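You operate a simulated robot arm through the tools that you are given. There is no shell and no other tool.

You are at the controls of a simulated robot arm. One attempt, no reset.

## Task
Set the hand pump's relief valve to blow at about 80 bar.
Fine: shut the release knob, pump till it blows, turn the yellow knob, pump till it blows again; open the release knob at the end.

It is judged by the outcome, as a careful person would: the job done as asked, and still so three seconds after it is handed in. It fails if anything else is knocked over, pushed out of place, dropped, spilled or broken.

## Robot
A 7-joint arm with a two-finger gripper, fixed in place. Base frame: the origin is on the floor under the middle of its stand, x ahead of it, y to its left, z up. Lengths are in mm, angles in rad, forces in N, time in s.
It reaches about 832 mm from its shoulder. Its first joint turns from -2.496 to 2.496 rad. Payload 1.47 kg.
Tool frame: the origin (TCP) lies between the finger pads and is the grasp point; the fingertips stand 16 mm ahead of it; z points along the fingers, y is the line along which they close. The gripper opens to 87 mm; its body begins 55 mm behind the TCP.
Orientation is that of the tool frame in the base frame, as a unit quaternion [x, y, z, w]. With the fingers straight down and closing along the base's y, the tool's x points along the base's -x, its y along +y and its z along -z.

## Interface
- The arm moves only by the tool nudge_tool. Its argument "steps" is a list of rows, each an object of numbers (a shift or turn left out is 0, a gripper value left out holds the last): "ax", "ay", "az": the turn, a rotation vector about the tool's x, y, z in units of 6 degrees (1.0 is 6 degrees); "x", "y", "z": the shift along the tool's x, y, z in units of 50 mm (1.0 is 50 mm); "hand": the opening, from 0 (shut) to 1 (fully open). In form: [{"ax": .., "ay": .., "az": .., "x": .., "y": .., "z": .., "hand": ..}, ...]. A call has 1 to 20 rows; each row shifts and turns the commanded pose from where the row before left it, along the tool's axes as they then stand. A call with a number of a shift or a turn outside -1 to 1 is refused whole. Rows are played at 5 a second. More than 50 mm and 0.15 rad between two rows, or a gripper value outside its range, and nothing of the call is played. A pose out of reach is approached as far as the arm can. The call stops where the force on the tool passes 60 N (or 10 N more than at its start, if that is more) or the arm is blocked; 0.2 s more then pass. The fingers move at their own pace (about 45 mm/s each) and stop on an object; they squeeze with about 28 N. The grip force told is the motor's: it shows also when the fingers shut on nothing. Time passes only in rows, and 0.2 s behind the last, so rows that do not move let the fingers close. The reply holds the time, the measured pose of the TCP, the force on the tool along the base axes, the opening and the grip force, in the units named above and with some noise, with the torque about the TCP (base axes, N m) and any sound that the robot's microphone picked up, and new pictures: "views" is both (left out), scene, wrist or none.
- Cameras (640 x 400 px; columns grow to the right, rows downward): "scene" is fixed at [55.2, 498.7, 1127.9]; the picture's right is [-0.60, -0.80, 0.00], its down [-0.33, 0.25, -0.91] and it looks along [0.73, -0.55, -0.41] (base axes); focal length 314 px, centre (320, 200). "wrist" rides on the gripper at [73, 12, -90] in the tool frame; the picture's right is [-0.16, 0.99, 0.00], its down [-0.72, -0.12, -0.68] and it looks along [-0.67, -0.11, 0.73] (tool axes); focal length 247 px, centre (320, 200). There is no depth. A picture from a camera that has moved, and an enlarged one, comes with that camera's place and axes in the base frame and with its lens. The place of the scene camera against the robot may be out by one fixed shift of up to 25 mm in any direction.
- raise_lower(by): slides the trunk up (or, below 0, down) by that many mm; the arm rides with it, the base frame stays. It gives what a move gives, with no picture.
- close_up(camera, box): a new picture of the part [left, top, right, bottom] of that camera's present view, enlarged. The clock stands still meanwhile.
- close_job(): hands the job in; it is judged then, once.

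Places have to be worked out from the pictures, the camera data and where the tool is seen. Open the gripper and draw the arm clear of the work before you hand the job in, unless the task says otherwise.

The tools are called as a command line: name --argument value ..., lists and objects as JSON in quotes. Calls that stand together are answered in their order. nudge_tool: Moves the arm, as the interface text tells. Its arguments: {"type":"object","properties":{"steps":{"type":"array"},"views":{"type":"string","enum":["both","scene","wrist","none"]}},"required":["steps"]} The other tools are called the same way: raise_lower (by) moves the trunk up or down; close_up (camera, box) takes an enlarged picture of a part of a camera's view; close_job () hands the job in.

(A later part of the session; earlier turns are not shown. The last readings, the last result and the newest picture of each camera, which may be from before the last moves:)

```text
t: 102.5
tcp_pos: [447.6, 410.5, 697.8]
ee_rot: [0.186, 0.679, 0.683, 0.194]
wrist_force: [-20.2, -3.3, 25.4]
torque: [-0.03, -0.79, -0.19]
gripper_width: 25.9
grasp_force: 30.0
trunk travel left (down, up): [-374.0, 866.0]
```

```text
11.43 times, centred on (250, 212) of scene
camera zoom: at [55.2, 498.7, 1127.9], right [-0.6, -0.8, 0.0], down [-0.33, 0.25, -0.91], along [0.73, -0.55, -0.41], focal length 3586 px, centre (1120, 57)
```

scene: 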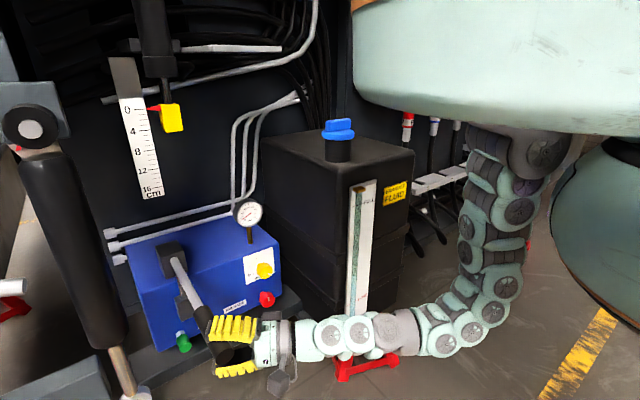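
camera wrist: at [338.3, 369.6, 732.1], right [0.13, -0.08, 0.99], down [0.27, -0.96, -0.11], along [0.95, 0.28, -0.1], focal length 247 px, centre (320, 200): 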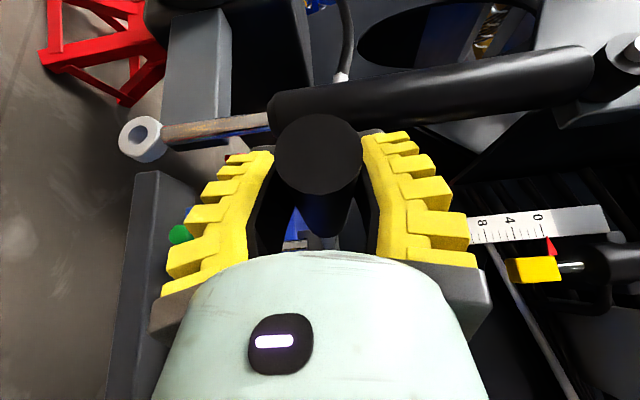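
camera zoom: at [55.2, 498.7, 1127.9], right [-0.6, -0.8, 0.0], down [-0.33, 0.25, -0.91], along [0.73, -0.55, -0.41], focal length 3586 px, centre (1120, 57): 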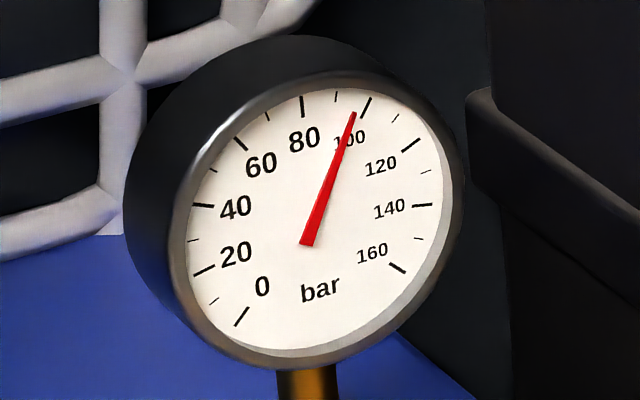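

About 96 bar. I'll continue the fourth stroke in small steps.

nudge_tool --steps '[{"y": -0.3}]' --views "none"

close_up --camera "scene" --box '[230, 195, 270, 230]'

nudge_tool --steps '[{"y": -0.3}]' --views "none"

close_up --camera "scene" --box '[230, 195, 270, 230]'

nudge_tool --steps '[{"y": -0.3}]' --views "none"

close_up --camera "scene" --box '[230, 195, 270, 230]'

```text
t: 102.9
tcp_pos: [448.3, 409.2, 680.1]
ee_rot: [0.186, 0.679, 0.683, 0.195]
wrist_force: [-16.8, -2.8, 27.3]
torque: [0.09, -0.97, -0.05]
gripper_width: 26.9
grasp_force: 29.7
trunk travel left (down, up): [-374.0, 866.0]
```

```text
11.43 times, centred on (250, 212) of scene
camera zoom: at [55.2, 498.7, 1127.9], right [-0.6, -0.8, 0.0], down [-0.33, 0.25, -0.91], along [0.73, -0.55, -0.41], focal length 3586 px, centre (1120, 57)
```

zoom: 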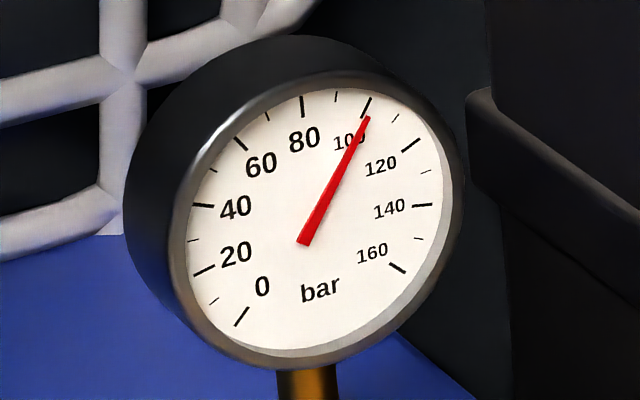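

```text
t: 103.3
tcp_pos: [449.3, 411.0, 667.2]
ee_rot: [0.187, 0.678, 0.684, 0.194]
wrist_force: [-17.4, -1.7, 28.1]
torque: [0.14, -1.28, -0.2]
gripper_width: 28.9
grasp_force: 29.8
trunk travel left (down, up): [-374.0, 866.0]
```

```text
11.43 times, centred on (250, 212) of scene
camera zoom: at [55.2, 498.7, 1127.9], right [-0.6, -0.8, 0.0], down [-0.33, 0.25, -0.91], along [0.73, -0.55, -0.41], focal length 3586 px, centre (1120, 57)
```

zoom: 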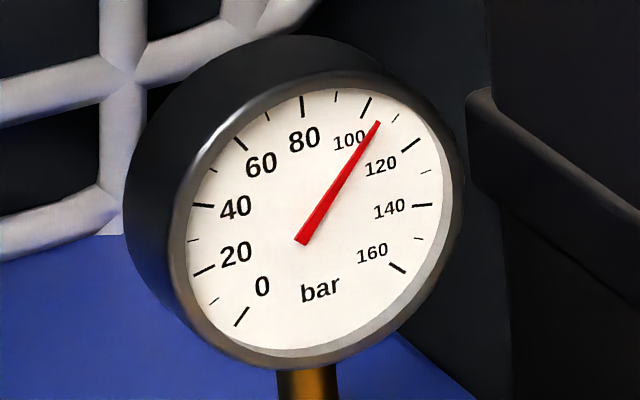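

```text
t: 103.7
tcp_pos: [450.6, 411.2, 650.9]
ee_rot: [0.186, 0.678, 0.684, 0.195]
wrist_force: [-16.2, -3.2, 29.8]
torque: [0.17, -1.27, -0.11]
gripper_width: 30.5
grasp_force: 30.2
trunk travel left (down, up): [-374.0, 866.0]
```

```text
11.43 times, centred on (250, 212) of scene
camera zoom: at [55.2, 498.7, 1127.9], right [-0.6, -0.8, 0.0], down [-0.33, 0.25, -0.91], along [0.73, -0.55, -0.41], focal length 3586 px, centre (1120, 57)
```

zoom: 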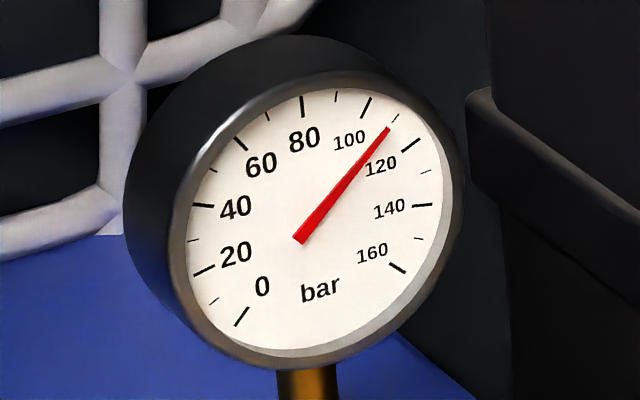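

About 109 bar with no sound yet. Continuing.

nudge_tool --steps '[{"y": -0.3}]' --views "none"

close_up --camera "scene" --box '[230, 195, 270, 230]'

nudge_tool --steps '[{"y": -0.3}]' --views "none"

close_up --camera "scene" --box '[230, 195, 270, 230]'

nudge_tool --steps '[{"y": -0.3}]' --views "none"

close_up --camera "scene" --box '[230, 195, 270, 230]'

```text
t: 104.1
tcp_pos: [453.1, 410.1, 636.8]
ee_rot: [0.185, 0.679, 0.684, 0.194]
wrist_force: [-10.0, -5.1, 29.5]
torque: [0.14, -1.25, 0.06]
gripper_width: 31.9
grasp_force: 30.3
trunk travel left (down, up): [-374.0, 866.0]
```

```text
11.43 times, centred on (250, 212) of scene
camera zoom: at [55.2, 498.7, 1127.9], right [-0.6, -0.8, 0.0], down [-0.33, 0.25, -0.91], along [0.73, -0.55, -0.41], focal length 3586 px, centre (1120, 57)
```

zoom: 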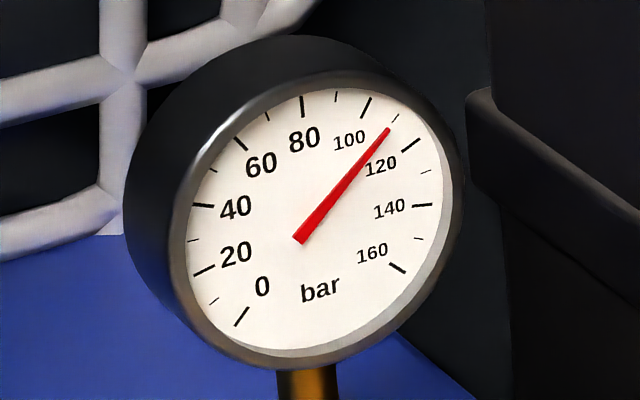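

```text
t: 104.5
tcp_pos: [453.7, 410.7, 623.8]
ee_rot: [0.186, 0.678, 0.684, 0.195]
wrist_force: [-3.7, -4.8, 30.8]
torque: [0.22, -1.14, 0.11]
gripper_width: 33.9
grasp_force: 29.8
trunk travel left (down, up): [-374.0, 866.0]
```

```text
11.43 times, centred on (250, 212) of scene
camera zoom: at [55.2, 498.7, 1127.9], right [-0.6, -0.8, 0.0], down [-0.33, 0.25, -0.91], along [0.73, -0.55, -0.41], focal length 3586 px, centre (1120, 57)
```

zoom: 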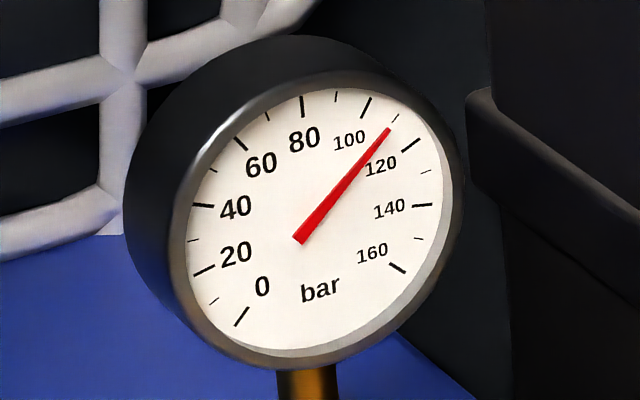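

```text
t: 104.9
tcp_pos: [458.0, 410.1, 610.0]
ee_rot: [0.185, 0.678, 0.684, 0.197]
wrist_force: [2.5, -3.6, 33.1]
torque: [0.17, -1.03, 0.31]
gripper_width: 35.6
grasp_force: 29.9
trunk travel left (down, up): [-374.0, 866.0]
```

```text
11.43 times, centred on (250, 212) of scene
camera zoom: at [55.2, 498.7, 1127.9], right [-0.6, -0.8, 0.0], down [-0.33, 0.25, -0.91], along [0.73, -0.55, -0.41], focal length 3586 px, centre (1120, 57)
```

zoom: 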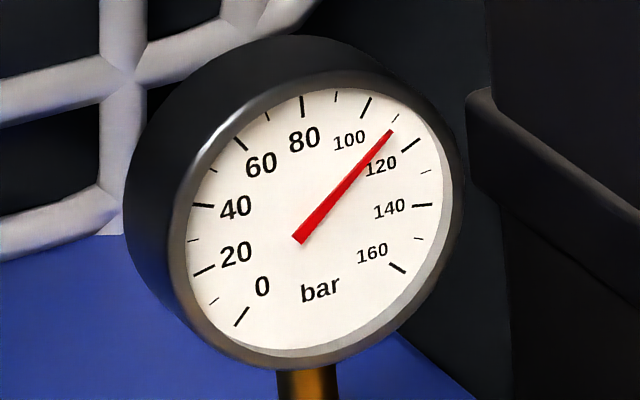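

The needle has stayed at about 110 bar over the last three steps. I'll check the pictures to see whether the handle is still moving with the tool.

nudge_tool --steps '[{"y": -0.2}]' --views "both"

close_up --camera "scene" --box '[230, 195, 270, 230]'

close_up --camera "scene" --box '[140, 220, 340, 380]'

```text
t: 105.3
tcp_pos: [459.6, 409.8, 600.8]
ee_rot: [0.185, 0.678, 0.684, 0.196]
wrist_force: [7.5, -7.1, 35.3]
torque: [0.12, -0.95, 0.32]
gripper_width: 36.8
grasp_force: 30.0
trunk travel left (down, up): [-374.0, 866.0]
camera wrist: at [349.1, 370.4, 607.2], right [0.12, -0.09, 0.99], down [0.27, -0.96, -0.12], along [0.96, 0.28, -0.09], focal length 247 px, centre (320, 200)
```

scene: 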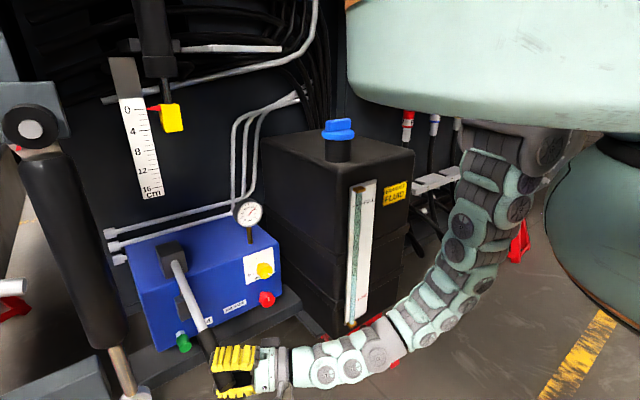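
wrist: 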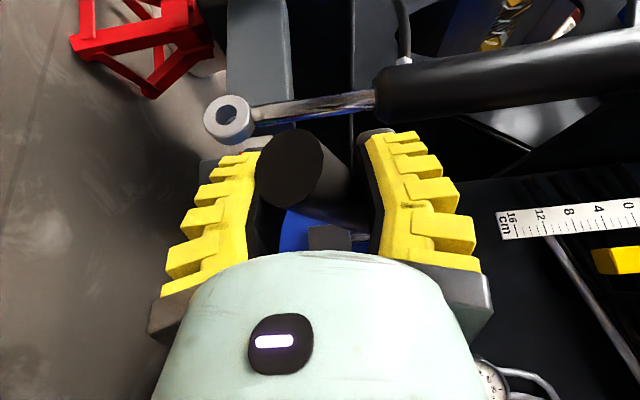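

```text
11.43 times, centred on (250, 212) of scene
camera zoom: at [55.2, 498.7, 1127.9], right [-0.6, -0.8, 0.0], down [-0.33, 0.25, -0.91], along [0.73, -0.55, -0.41], focal length 3586 px, centre (1120, 57)
```

zoom: 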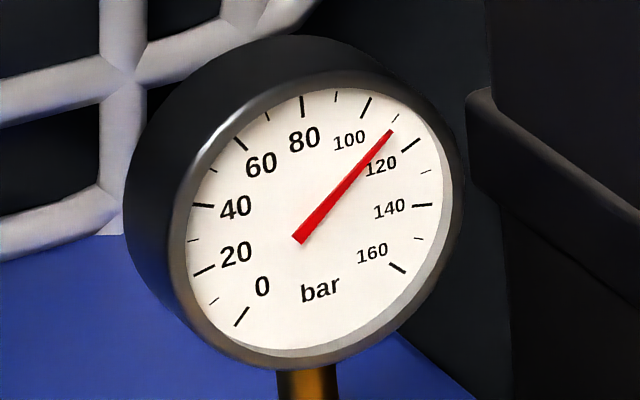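

```text
2.50 times, centred on (240, 300) of scene
camera zoom: at [55.2, 498.7, 1127.9], right [-0.6, -0.8, 0.0], down [-0.33, 0.25, -0.91], along [0.73, -0.55, -0.41], focal length 784 px, centre (520, -50)
```

zoom: 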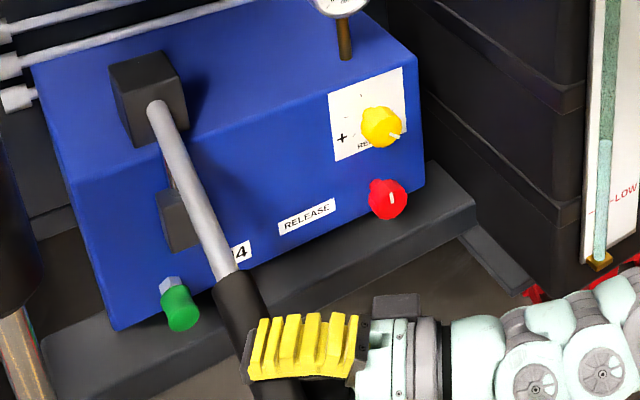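

The lever did move, so the plateau means the relief valve opens at about 110 bar. That needs to come down to 80. I'll return the handle to its upper rest position, release it and back away.

nudge_tool --steps '[{"y": 0.4}, {"y": 0.45}, {"y": 0.45}, {"y": 0.45}, {"y": 0.45}, {"y": 0.35}, {"hand": 1.0}, {"hand": 1.0}, {"hand": 1.0}]' --views "both"

close_up --camera "scene" --box '[230, 195, 270, 230]'

```text
t: 107.3
tcp_pos: [448.1, 408.9, 722.7]
ee_rot: [0.185, 0.681, 0.682, 0.193]
wrist_force: [0.2, 0.4, -0.1]
torque: [-0.03, -0.02, -0.04]
gripper_width: 86.9
grasp_force: 0.0
trunk travel left (down, up): [-374.0, 866.0]
camera wrist: at [338.5, 369.1, 730.8], right [0.12, -0.08, 0.99], down [0.27, -0.96, -0.11], along [0.95, 0.28, -0.1], focal length 247 px, centre (320, 200)
```

scene: 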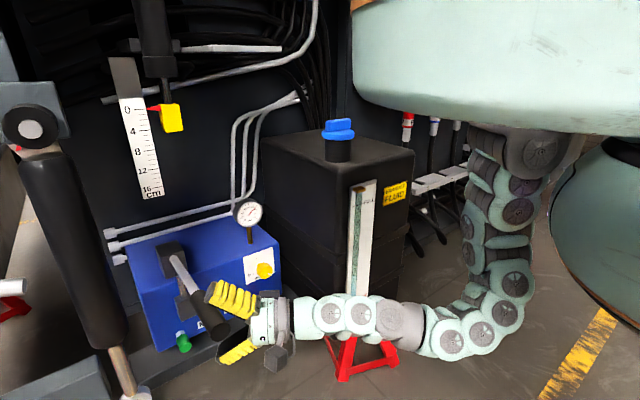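
wrist: 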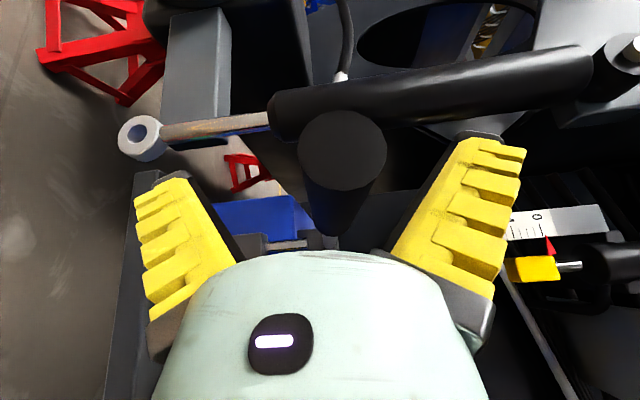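

```text
11.43 times, centred on (250, 212) of scene
camera zoom: at [55.2, 498.7, 1127.9], right [-0.6, -0.8, 0.0], down [-0.33, 0.25, -0.91], along [0.73, -0.55, -0.41], focal length 3586 px, centre (1120, 57)
```

zoom: 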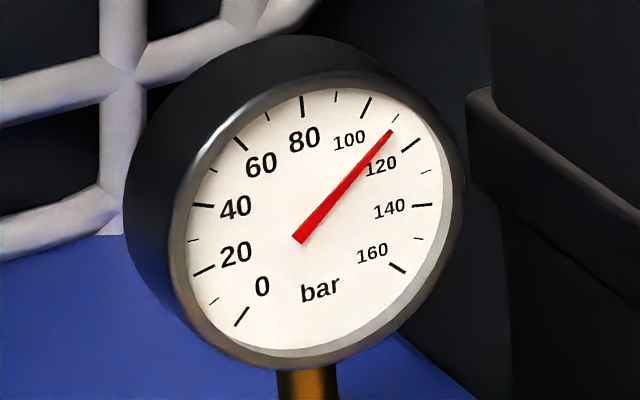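

Pressure holds at about 110 bar and the lever is back at rest. I'll retreat from the handle, then lower the trunk for the yellow knob.

nudge_tool --steps '[{"z": -0.6}, {"z": -0.6}, {"z": -0.6}]' --views "scene"

raise_lower --by -115

nudge_tool --steps '[{"ay": -1, "x": -0.4, "z": 0.2, "hand": 0.75}, {"ay": -1, "x": -0.4, "z": 0.2}, {"ay": -1, "x": -0.4, "z": 0.2}, {"ay": -1, "x": -0.4, "z": 0.2}, {"ay": -1, "x": -0.4, "z": 0.2}]' --views "scene"

```text
t: 108.1
tcp_pos: [403.3, 328.1, 718.8]
ee_rot: [0.186, 0.681, 0.682, 0.193]
wrist_force: [-0.5, -0.3, 0.4]
torque: [0.02, 0.0, -0.02]
gripper_width: 87.1
grasp_force: 0.1
trunk travel left (down, up): [-374.0, 866.0]
```

scene: 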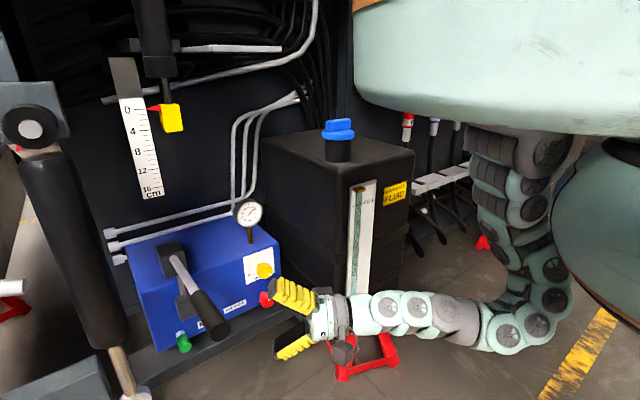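

```text
t: 109.6
tcp_pos: [402.7, 330.3, 604.1]
ee_rot: [0.186, 0.68, 0.682, 0.194]
wrist_force: [-0.8, -1.0, 0.1]
torque: [0.01, 0.0, -0.01]
gripper_width: 87.0
grasp_force: 0.1
trunk travel left (down, up): [-259.0, 981.0]
```

```text
t: 110.8
tcp_pos: [510.0, 302.3, 606.6]
ee_rot: [0.356, 0.607, 0.611, 0.363]
wrist_force: [-0.2, 0.1, 0.2]
torque: [-0.01, -0.02, 0.0]
gripper_width: 69.6
grasp_force: 2.8
trunk travel left (down, up): [-259.0, 981.0]
```

scene: 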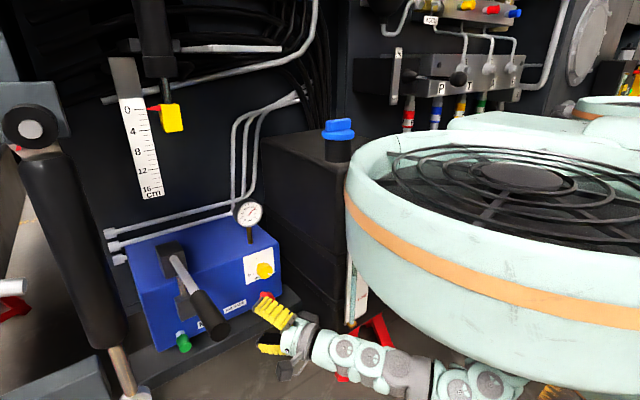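

The path is clear and tracking well. I'll finish the yaw back to straight ahead.

nudge_tool --steps '[{"ay": -1, "x": -0.3}, {"ay": -1, "x": -0.3}, {"ay": -1, "x": -0.3}, {"ay": -1, "x": -0.3}, {"ay": -0.95, "x": -0.3}]' --views "both"

```text
t: 112.0
tcp_pos: [529.8, 229.1, 606.2]
ee_rot: [0.5, 0.494, 0.498, 0.507]
wrist_force: [0.7, 0.8, 0.6]
torque: [0.01, 0.0, 0.01]
gripper_width: 69.3
grasp_force: 3.2
trunk travel left (down, up): [-259.0, 981.0]
camera wrist: at [440.0, 301.6, 614.5], right [-0.01, -0.16, 0.99], down [-0.69, -0.71, -0.12], along [0.72, -0.68, -0.1], focal length 247 px, centre (320, 200)
```

scene: 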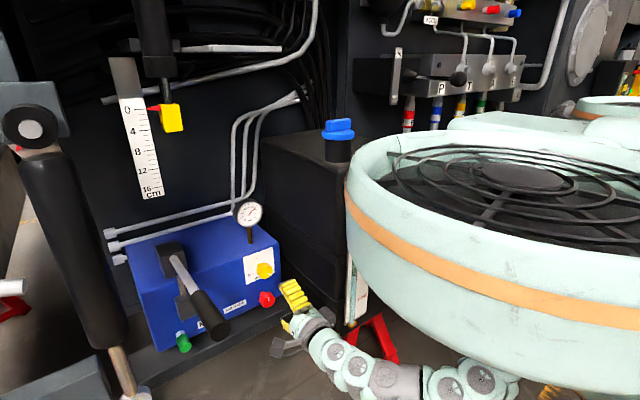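
wrist: 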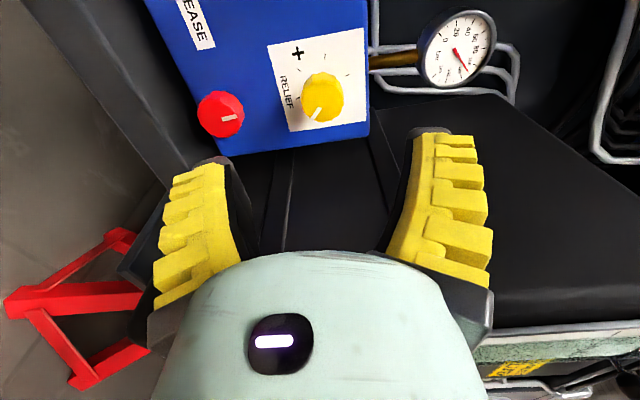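

The tool is straight, at roll 90°, and facing the yellow knob. I'll zoom in to locate it and read its pointer.

close_up --camera "wrist" --box '[230, 20, 410, 180]'

```text
2.50 times, centred on (320, 100) of wrist
camera zoom: at [440.0, 301.6, 614.5], right [-0.01, -0.16, 0.99], down [-0.69, -0.71, -0.12], along [0.72, -0.68, -0.1], focal length 617 px, centre (320, 450)
```

zoom: 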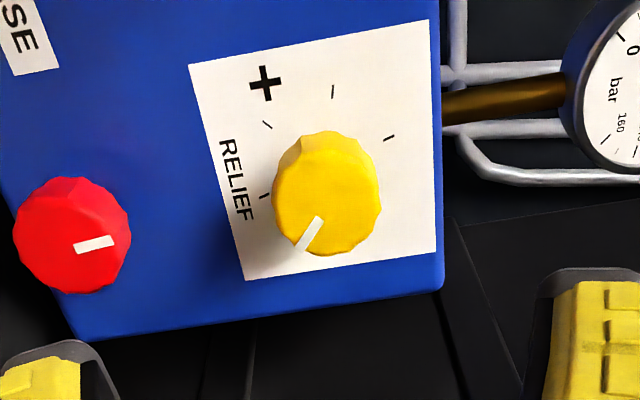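

The knob's centre is near (664, 214, 607), its pointer is about 31° below the right horizontal, and there are ticks every 60°. I'll align and move in to a standoff.

nudge_tool --steps '[{"x": -0.3, "y": 0.03, "hand": 0.65}, {"z": 0.9}, {"z": 0.9}]' --views "both"

close_up --camera "wrist" --box '[220, 20, 480, 220]'

```text
t: 112.8
tcp_pos: [624.4, 210.4, 607.9]
ee_rot: [0.5, 0.493, 0.499, 0.508]
wrist_force: [0.2, 0.5, -1.3]
torque: [-0.01, 0.03, 0.02]
gripper_width: 61.6
grasp_force: 4.0
trunk travel left (down, up): [-259.0, 981.0]
camera wrist: at [533.9, 283.3, 616.1], right [-0.02, -0.16, 0.99], down [-0.69, -0.71, -0.12], along [0.72, -0.68, -0.1], focal length 247 px, centre (320, 200)
```

scene: 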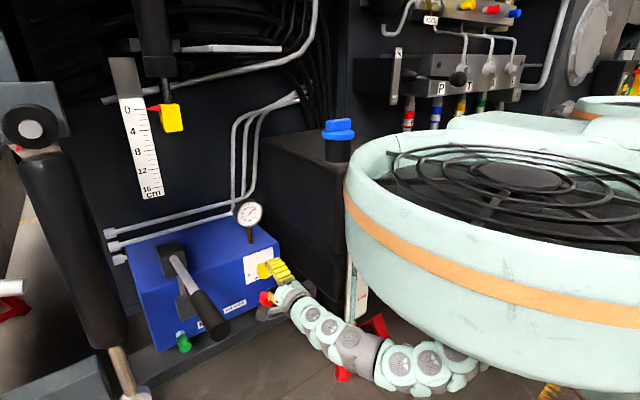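
wrist: 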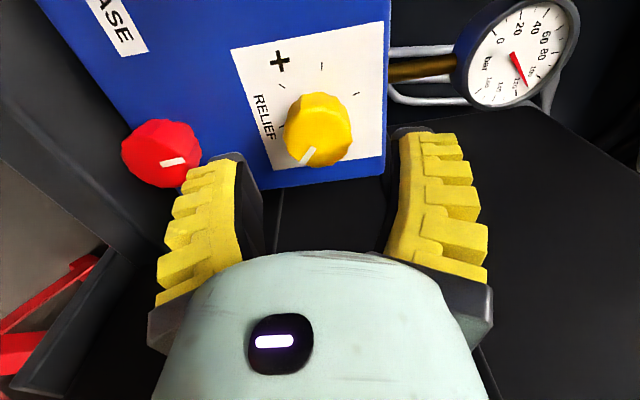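

```text
2.00 times, centred on (350, 120) of wrist
camera zoom: at [533.9, 283.3, 616.1], right [-0.02, -0.16, 0.99], down [-0.69, -0.71, -0.12], along [0.72, -0.68, -0.1], focal length 494 px, centre (260, 360)
```

zoom: 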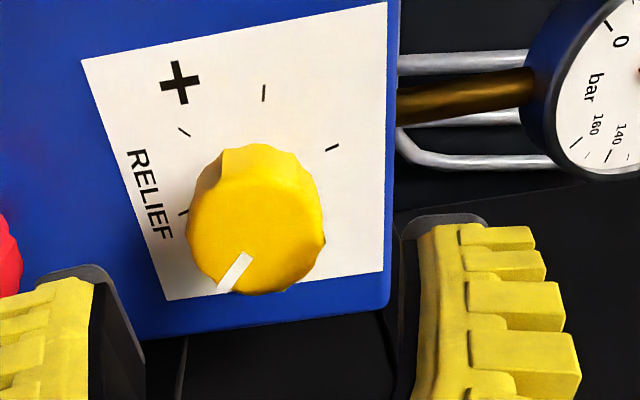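

The knob is about 2.5 mm left of and 1.5 mm below my axis. I'll correct that, advance 40 mm, and close on it.

nudge_tool --steps '[{"x": 0.05, "y": -0.03, "z": 0.26}, {"z": 0.28}, {"z": 0.24}, {"hand": 0.42}, {"hand": 0.42}, {"hand": 0.42}]' --views "wrist"

close_up --camera "wrist" --box '[220, 80, 440, 280]'

```text
t: 114.2
tcp_pos: [661.0, 212.7, 604.9]
ee_rot: [0.5, 0.494, 0.499, 0.507]
wrist_force: [-0.4, -0.1, 0.2]
torque: [0.0, 0.0, -0.01]
gripper_width: 42.7
grasp_force: 4.7
trunk travel left (down, up): [-259.0, 981.0]
camera wrist: at [571.0, 286.5, 614.4], right [-0.01, -0.16, 0.99], down [-0.69, -0.71, -0.12], along [0.72, -0.68, -0.1], focal length 247 px, centre (320, 200)
```

wrist: 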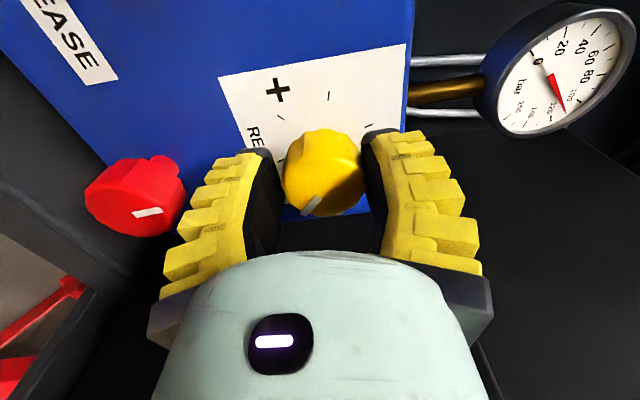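

```text
2.00 times, centred on (330, 180) of wrist
camera zoom: at [571.0, 286.5, 614.4], right [-0.01, -0.16, 0.99], down [-0.69, -0.71, -0.12], along [0.72, -0.68, -0.1], focal length 494 px, centre (300, 240)
```

zoom: 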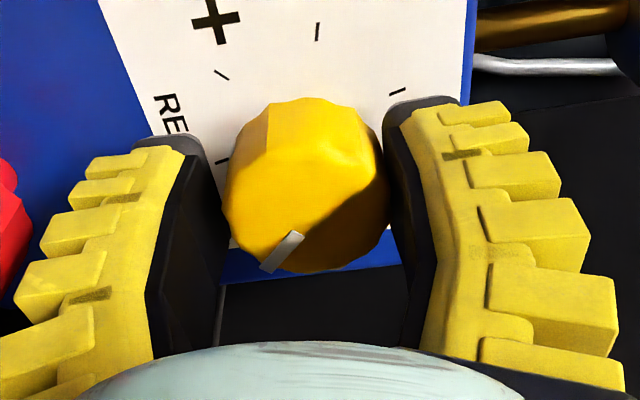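

The fingers straddle the yellow knob. I'll squeeze and turn counter-clockwise, away from "+", by 18°, then check the gauge.

nudge_tool --steps '[{"hand": 0}, {"hand": 0}, {"az": -1}, {"az": -1}, {"az": -1}]' --views "wrist"

close_up --camera "scene" --box '[230, 195, 270, 230]'

close_up --camera "wrist" --box '[220, 80, 440, 280]'

```text
t: 115.4
tcp_pos: [659.4, 213.9, 607.8]
ee_rot: [0.416, 0.565, 0.413, 0.58]
wrist_force: [-11.1, -2.6, 22.6]
torque: [0.1, -0.03, 0.3]
gripper_width: 31.6
grasp_force: 30.1
trunk travel left (down, up): [-259.0, 981.0]
camera wrist: at [571.0, 287.3, 593.3], right [-0.01, 0.16, 0.99], down [-0.69, -0.71, 0.11], along [0.72, -0.68, 0.12], focal length 247 px, centre (320, 200)
```

wrist: 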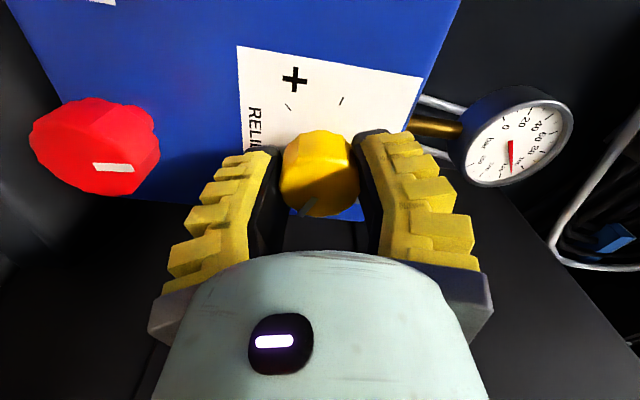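

```text
11.43 times, centred on (250, 212) of scene
camera zoom: at [55.2, 498.7, 1127.9], right [-0.6, -0.8, 0.0], down [-0.33, 0.25, -0.91], along [0.73, -0.55, -0.41], focal length 3586 px, centre (1120, 57)
```

zoom: 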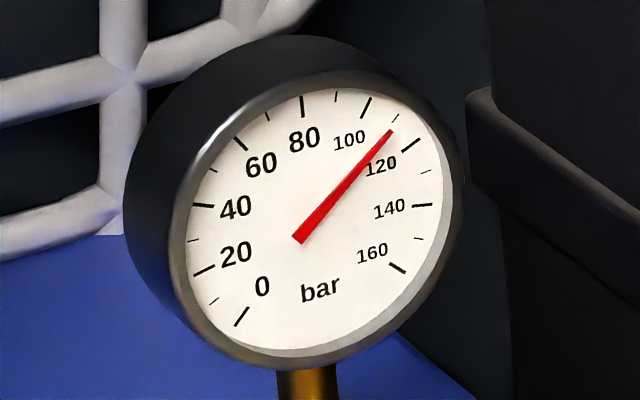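

```text
2.00 times, centred on (330, 180) of wrist
camera zoom: at [571.0, 287.3, 593.3], right [-0.01, 0.16, 0.99], down [-0.69, -0.71, 0.11], along [0.72, -0.68, 0.12], focal length 494 px, centre (300, 240)
```

zoom: 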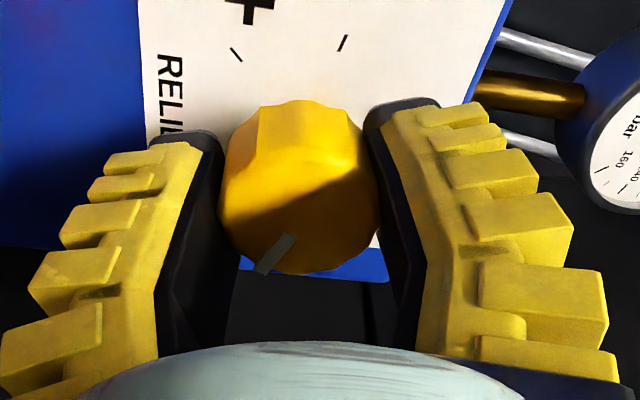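

The knob turned 18° with the grip, but the gauge hasn't changed. I'll turn a bit further counter-clockwise and look again.

nudge_tool --steps '[{"az": -1}, {"az": -1}, {"az": -1}]' --views "wrist"

close_up --camera "scene" --box '[230, 195, 270, 230]'

```text
t: 116.2
tcp_pos: [660.6, 214.8, 607.7]
ee_rot: [0.324, 0.625, 0.316, 0.636]
wrist_force: [-10.5, -1.5, 22.8]
torque: [0.0, -0.31, 0.07]
gripper_width: 29.4
grasp_force: 29.3
trunk travel left (down, up): [-259.0, 981.0]
camera wrist: at [570.7, 280.8, 571.7], right [0.0, 0.45, 0.89], down [-0.69, -0.64, 0.33], along [0.72, -0.62, 0.32], focal length 247 px, centre (320, 200)
```

wrist: 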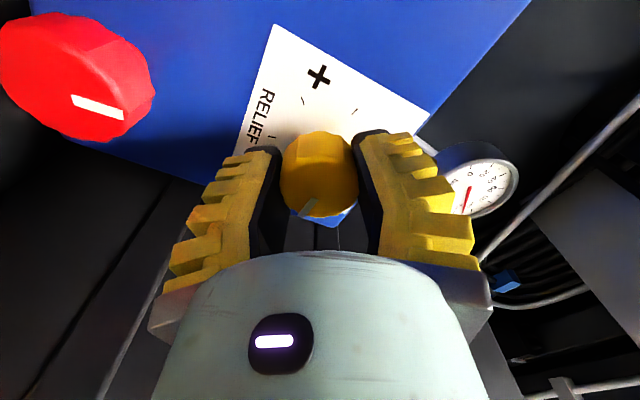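

```text
11.43 times, centred on (250, 212) of scene
camera zoom: at [55.2, 498.7, 1127.9], right [-0.6, -0.8, 0.0], down [-0.33, 0.25, -0.91], along [0.73, -0.55, -0.41], focal length 3586 px, centre (1120, 57)
```

zoom: 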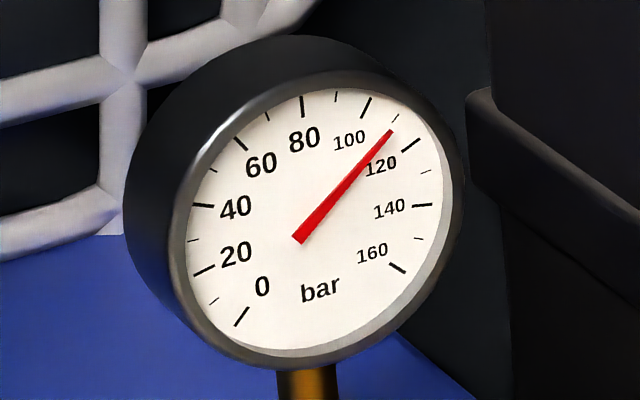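

The knob is 36° counter-clockwise of where it started and the gauge still reads 110. Before pumping I'll check the other direction. I'll release, roll the hand back, and regrip so I can turn clockwise while watching the gauge.

nudge_tool --steps '[{"hand": 0.65}, {"hand": 0.65}, {"az": -1}, {"az": -1}, {"az": -1}, {"az": -1}, {"az": -1}, {"az": -1}, {"az": -1}, {"az": -1}, {"az": -1}, {"az": -1}, {"az": 0}]' --views "wrist"

close_up --camera "wrist" --box '[220, 80, 440, 280]'

close_up --camera "scene" --box '[230, 195, 270, 230]'

```text
t: 119.0
tcp_pos: [659.0, 213.8, 608.6]
ee_rot: [-0.033, 0.703, -0.043, 0.71]
wrist_force: [-0.7, 0.6, -0.3]
torque: [-0.02, -0.01, -0.01]
gripper_width: 61.7
grasp_force: 3.8
trunk travel left (down, up): [-259.0, 981.0]
camera wrist: at [569.2, 218.1, 531.1], right [0.01, 1.0, 0.05], down [-0.69, -0.03, 0.72], along [0.73, -0.05, 0.69], focal length 247 px, centre (320, 200)
```

wrist: 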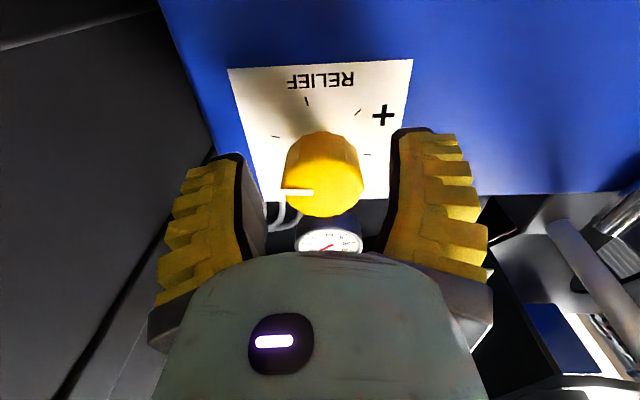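

```text
2.00 times, centred on (330, 180) of wrist
camera zoom: at [569.2, 218.1, 531.1], right [0.01, 1.0, 0.05], down [-0.69, -0.03, 0.72], along [0.73, -0.05, 0.69], focal length 494 px, centre (300, 240)
```

zoom: 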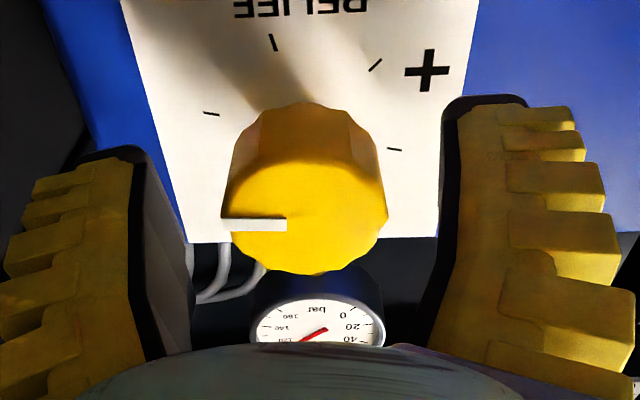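

```text
11.43 times, centred on (250, 212) of scene
camera zoom: at [55.2, 498.7, 1127.9], right [-0.6, -0.8, 0.0], down [-0.33, 0.25, -0.91], along [0.73, -0.55, -0.41], focal length 3586 px, centre (1120, 57)
```

zoom: 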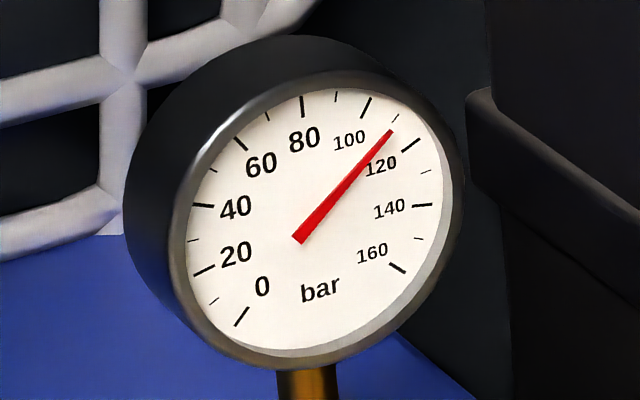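

The pointer is now at 3 o'clock. I'll grip here and turn clockwise past the original setting, watching the gauge.

nudge_tool --steps '[{"hand": 0}, {"hand": 0}, {"hand": 0}, {"az": 1}, {"az": 1}, {"az": 1}, {"az": 1}, {"az": 1}, {"az": 1}]' --views "wrist"

close_up --camera "scene" --box '[230, 195, 270, 230]'

nudge_tool --steps '[{"az": 1}, {"az": 1}, {"az": 1}]' --views "wrist"

close_up --camera "scene" --box '[230, 195, 270, 230]'

```text
t: 121.0
tcp_pos: [658.5, 214.3, 607.4]
ee_rot: [0.187, 0.679, 0.179, 0.687]
wrist_force: [-5.9, 1.9, 5.0]
torque: [0.0, -0.03, -0.14]
gripper_width: 29.8
grasp_force: 29.8
trunk travel left (down, up): [-259.0, 981.0]
camera wrist: at [568.5, 262.1, 547.4], right [0.0, 0.77, 0.63], down [-0.69, -0.45, 0.56], along [0.72, -0.44, 0.53], focal length 247 px, centre (320, 200)
```

wrist: 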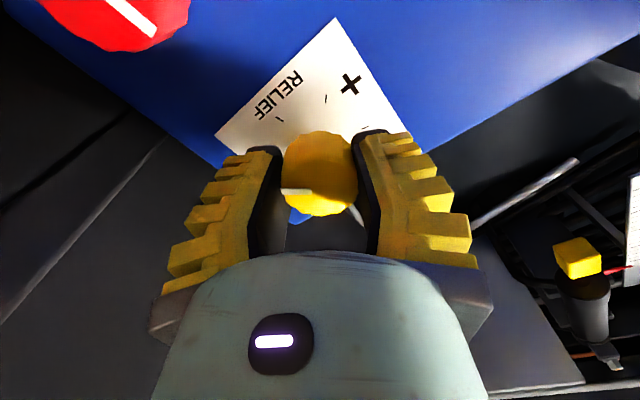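

```text
11.43 times, centred on (250, 212) of scene
camera zoom: at [55.2, 498.7, 1127.9], right [-0.6, -0.8, 0.0], down [-0.33, 0.25, -0.91], along [0.73, -0.55, -0.41], focal length 3586 px, centre (1120, 57)
```

zoom: 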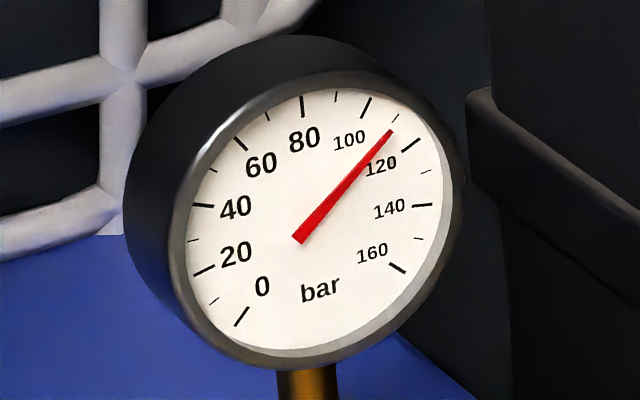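

```text
t: 121.8
tcp_pos: [658.0, 214.9, 607.3]
ee_rot: [0.292, 0.641, 0.285, 0.651]
wrist_force: [-11.1, 1.1, 11.1]
torque: [-0.01, 0.06, -0.01]
gripper_width: 29.0
grasp_force: 30.2
trunk travel left (down, up): [-259.0, 981.0]
camera wrist: at [568.6, 277.7, 564.7], right [0.0, 0.54, 0.84], down [-0.69, -0.61, 0.39], along [0.72, -0.58, 0.38], focal length 247 px, centre (320, 200)
```

wrist: 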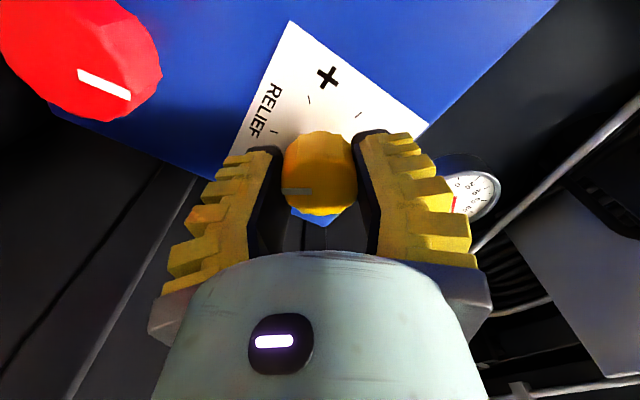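

```text
11.43 times, centred on (250, 212) of scene
camera zoom: at [55.2, 498.7, 1127.9], right [-0.6, -0.8, 0.0], down [-0.33, 0.25, -0.91], along [0.73, -0.55, -0.41], focal length 3586 px, centre (1120, 57)
```

zoom: 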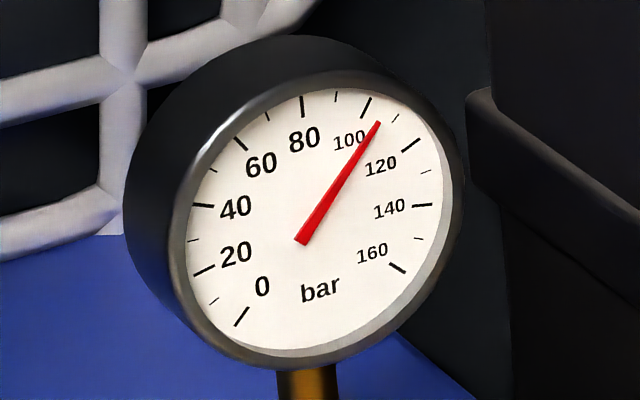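

Turning clockwise past the original setting dropped the pressure to about 105 bar. So on this valve clockwise lowers the setting, by roughly 5 bar per 18°. I'll continue clockwise in steps.

nudge_tool --steps '[{"az": 1}, {"az": 1}, {"az": 1}, {"az": 1}]' --views "none"

close_up --camera "scene" --box '[230, 195, 270, 230]'

nudge_tool --steps '[{"az": 1}, {"az": 1}, {"az": 1}]' --views "wrist"

close_up --camera "scene" --box '[230, 195, 270, 230]'

```text
t: 122.8
tcp_pos: [657.4, 215.4, 608.1]
ee_rot: [0.418, 0.567, 0.414, 0.577]
wrist_force: [-11.0, 2.7, 14.8]
torque: [-0.02, 0.02, -0.18]
gripper_width: 29.0
grasp_force: 29.6
trunk travel left (down, up): [-259.0, 981.0]
```

```text
11.43 times, centred on (250, 212) of scene
camera zoom: at [55.2, 498.7, 1127.9], right [-0.6, -0.8, 0.0], down [-0.33, 0.25, -0.91], along [0.73, -0.55, -0.41], focal length 3586 px, centre (1120, 57)
```

zoom: 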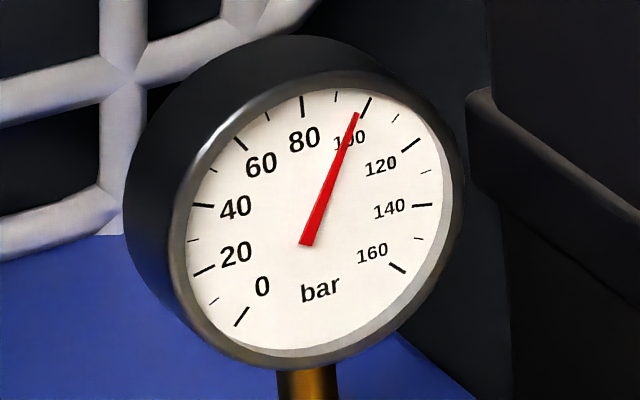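

```text
t: 123.6
tcp_pos: [657.9, 216.0, 607.7]
ee_rot: [0.501, 0.494, 0.5, 0.505]
wrist_force: [-10.0, 1.4, 14.2]
torque: [-0.02, 0.08, -0.21]
gripper_width: 29.3
grasp_force: 30.1
trunk travel left (down, up): [-259.0, 981.0]
camera wrist: at [568.3, 288.5, 616.4], right [-0.01, -0.16, 0.99], down [-0.69, -0.71, -0.12], along [0.72, -0.68, -0.1], focal length 247 px, centre (320, 200)
```

wrist: 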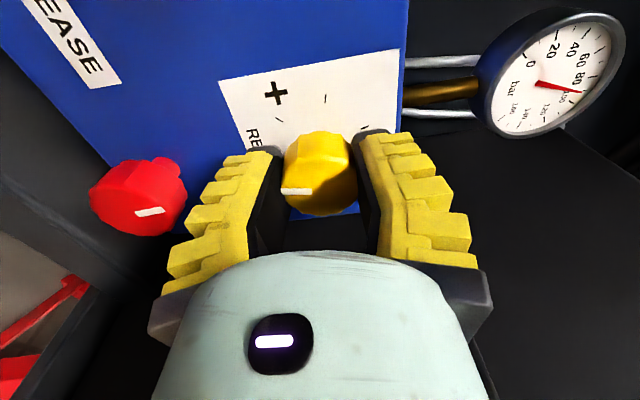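

```text
11.43 times, centred on (250, 212) of scene
camera zoom: at [55.2, 498.7, 1127.9], right [-0.6, -0.8, 0.0], down [-0.33, 0.25, -0.91], along [0.73, -0.55, -0.41], focal length 3586 px, centre (1120, 57)
```

zoom: 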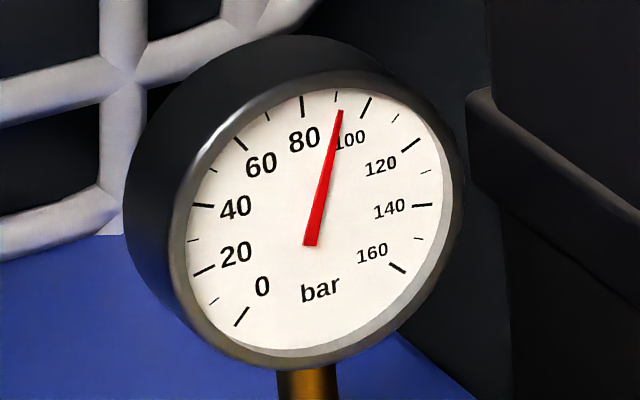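

About 91 bar, so the rate is about 0.33 bar per degree and roughly 33° more is needed. I'll regrip with the hand rolled back and continue clockwise.

nudge_tool --steps '[{"hand": 0.62}, {"hand": 0.62}, {"az": -1}, {"az": -1}, {"az": -1}, {"az": -1}, {"az": -1}, {"az": -1}, {"az": -1}, {"az": -1}, {"hand": 0}, {"hand": 0}, {"hand": 0}, {"az": 1}, {"az": 1}, {"az": 1}]' --views "wrist"

close_up --camera "scene" --box '[230, 195, 270, 230]'

```text
t: 127.0
tcp_pos: [659.3, 214.1, 607.4]
ee_rot: [0.357, 0.606, 0.35, 0.618]
wrist_force: [-7.2, 1.1, 12.4]
torque: [0.01, 0.2, 0.05]
gripper_width: 30.9
grasp_force: 30.4
trunk travel left (down, up): [-259.0, 981.0]
camera wrist: at [569.3, 284.0, 578.8], right [0.0, 0.36, 0.93], down [-0.69, -0.67, 0.25], along [0.72, -0.65, 0.25], focal length 247 px, centre (320, 200)
```

wrist: 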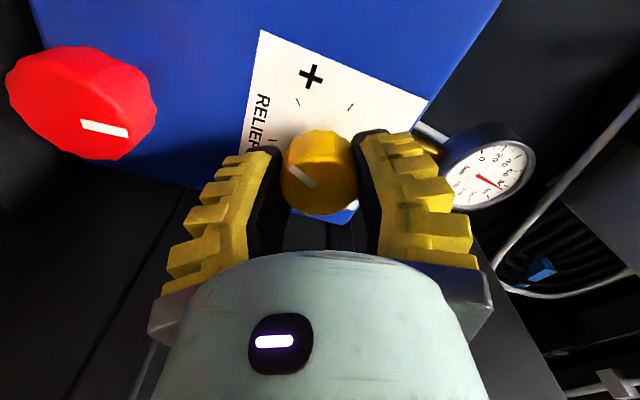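

```text
11.43 times, centred on (250, 212) of scene
camera zoom: at [55.2, 498.7, 1127.9], right [-0.6, -0.8, 0.0], down [-0.33, 0.25, -0.91], along [0.73, -0.55, -0.41], focal length 3586 px, centre (1120, 57)
```

zoom: 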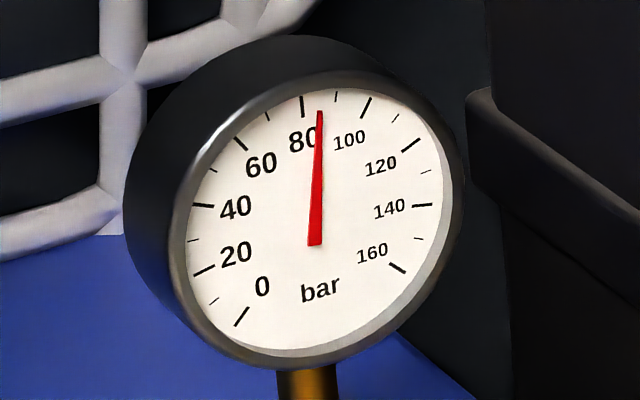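

It reads 84.6 bar by comparing the needle with the 80 and 90 ticks. About 14° more clockwise should bring it to 80.

nudge_tool --steps '[{"az": 1}, {"az": 1}]' --views "none"

close_up --camera "scene" --box '[230, 195, 270, 230]'

```text
t: 127.6
tcp_pos: [658.4, 214.8, 607.9]
ee_rot: [0.418, 0.565, 0.414, 0.578]
wrist_force: [-11.4, 0.1, 16.8]
torque: [0.01, 0.04, -0.02]
gripper_width: 30.9
grasp_force: 29.9
trunk travel left (down, up): [-259.0, 981.0]
```

```text
11.43 times, centred on (250, 212) of scene
camera zoom: at [55.2, 498.7, 1127.9], right [-0.6, -0.8, 0.0], down [-0.33, 0.25, -0.91], along [0.73, -0.55, -0.41], focal length 3586 px, centre (1120, 57)
```

zoom: 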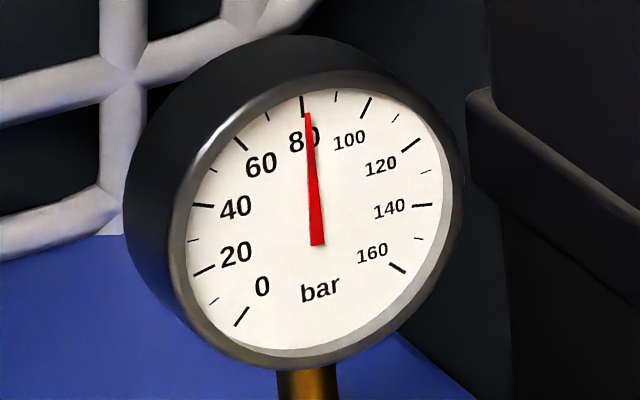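

It reads about 80.4 bar. I'll release the knob carefully and confirm that the reading is stable.

nudge_tool --steps '[{"az": 0}, {"az": 0}, {"hand": 0.65}, {"hand": 0.65}, {"hand": 0.65}]' --views "wrist"

close_up --camera "scene" --box '[230, 195, 270, 230]'

close_up --camera "wrist" --box '[220, 60, 440, 260]'

```text
t: 128.8
tcp_pos: [659.4, 213.7, 607.8]
ee_rot: [0.417, 0.566, 0.413, 0.579]
wrist_force: [1.7, 0.3, 0.0]
torque: [-0.01, 0.0, 0.05]
gripper_width: 61.6
grasp_force: 3.7
trunk travel left (down, up): [-259.0, 981.0]
camera wrist: at [569.6, 287.1, 592.6], right [-0.01, 0.16, 0.99], down [-0.69, -0.71, 0.11], along [0.72, -0.68, 0.11], focal length 247 px, centre (320, 200)
```

wrist: 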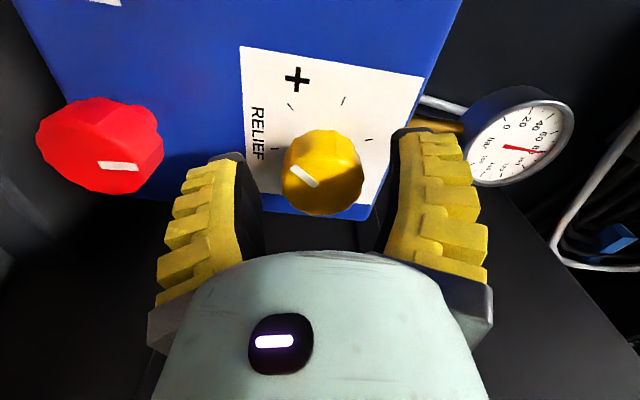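

```text
11.43 times, centred on (250, 212) of scene
camera zoom: at [55.2, 498.7, 1127.9], right [-0.6, -0.8, 0.0], down [-0.33, 0.25, -0.91], along [0.73, -0.55, -0.41], focal length 3586 px, centre (1120, 57)
```

zoom: 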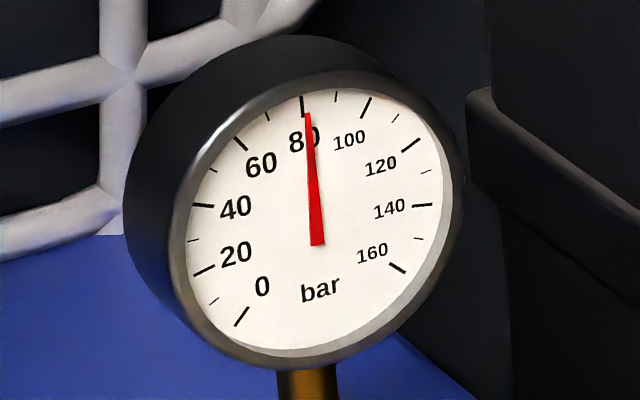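

```text
2.00 times, centred on (330, 160) of wrist
camera zoom: at [569.6, 287.1, 592.6], right [-0.01, 0.16, 0.99], down [-0.69, -0.71, 0.11], along [0.72, -0.68, 0.11], focal length 494 px, centre (300, 280)
```

zoom: 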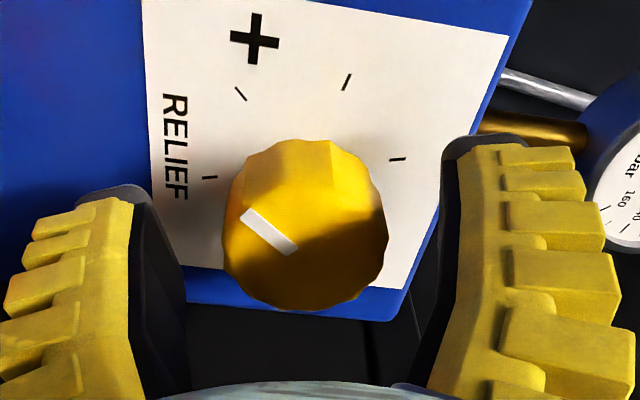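

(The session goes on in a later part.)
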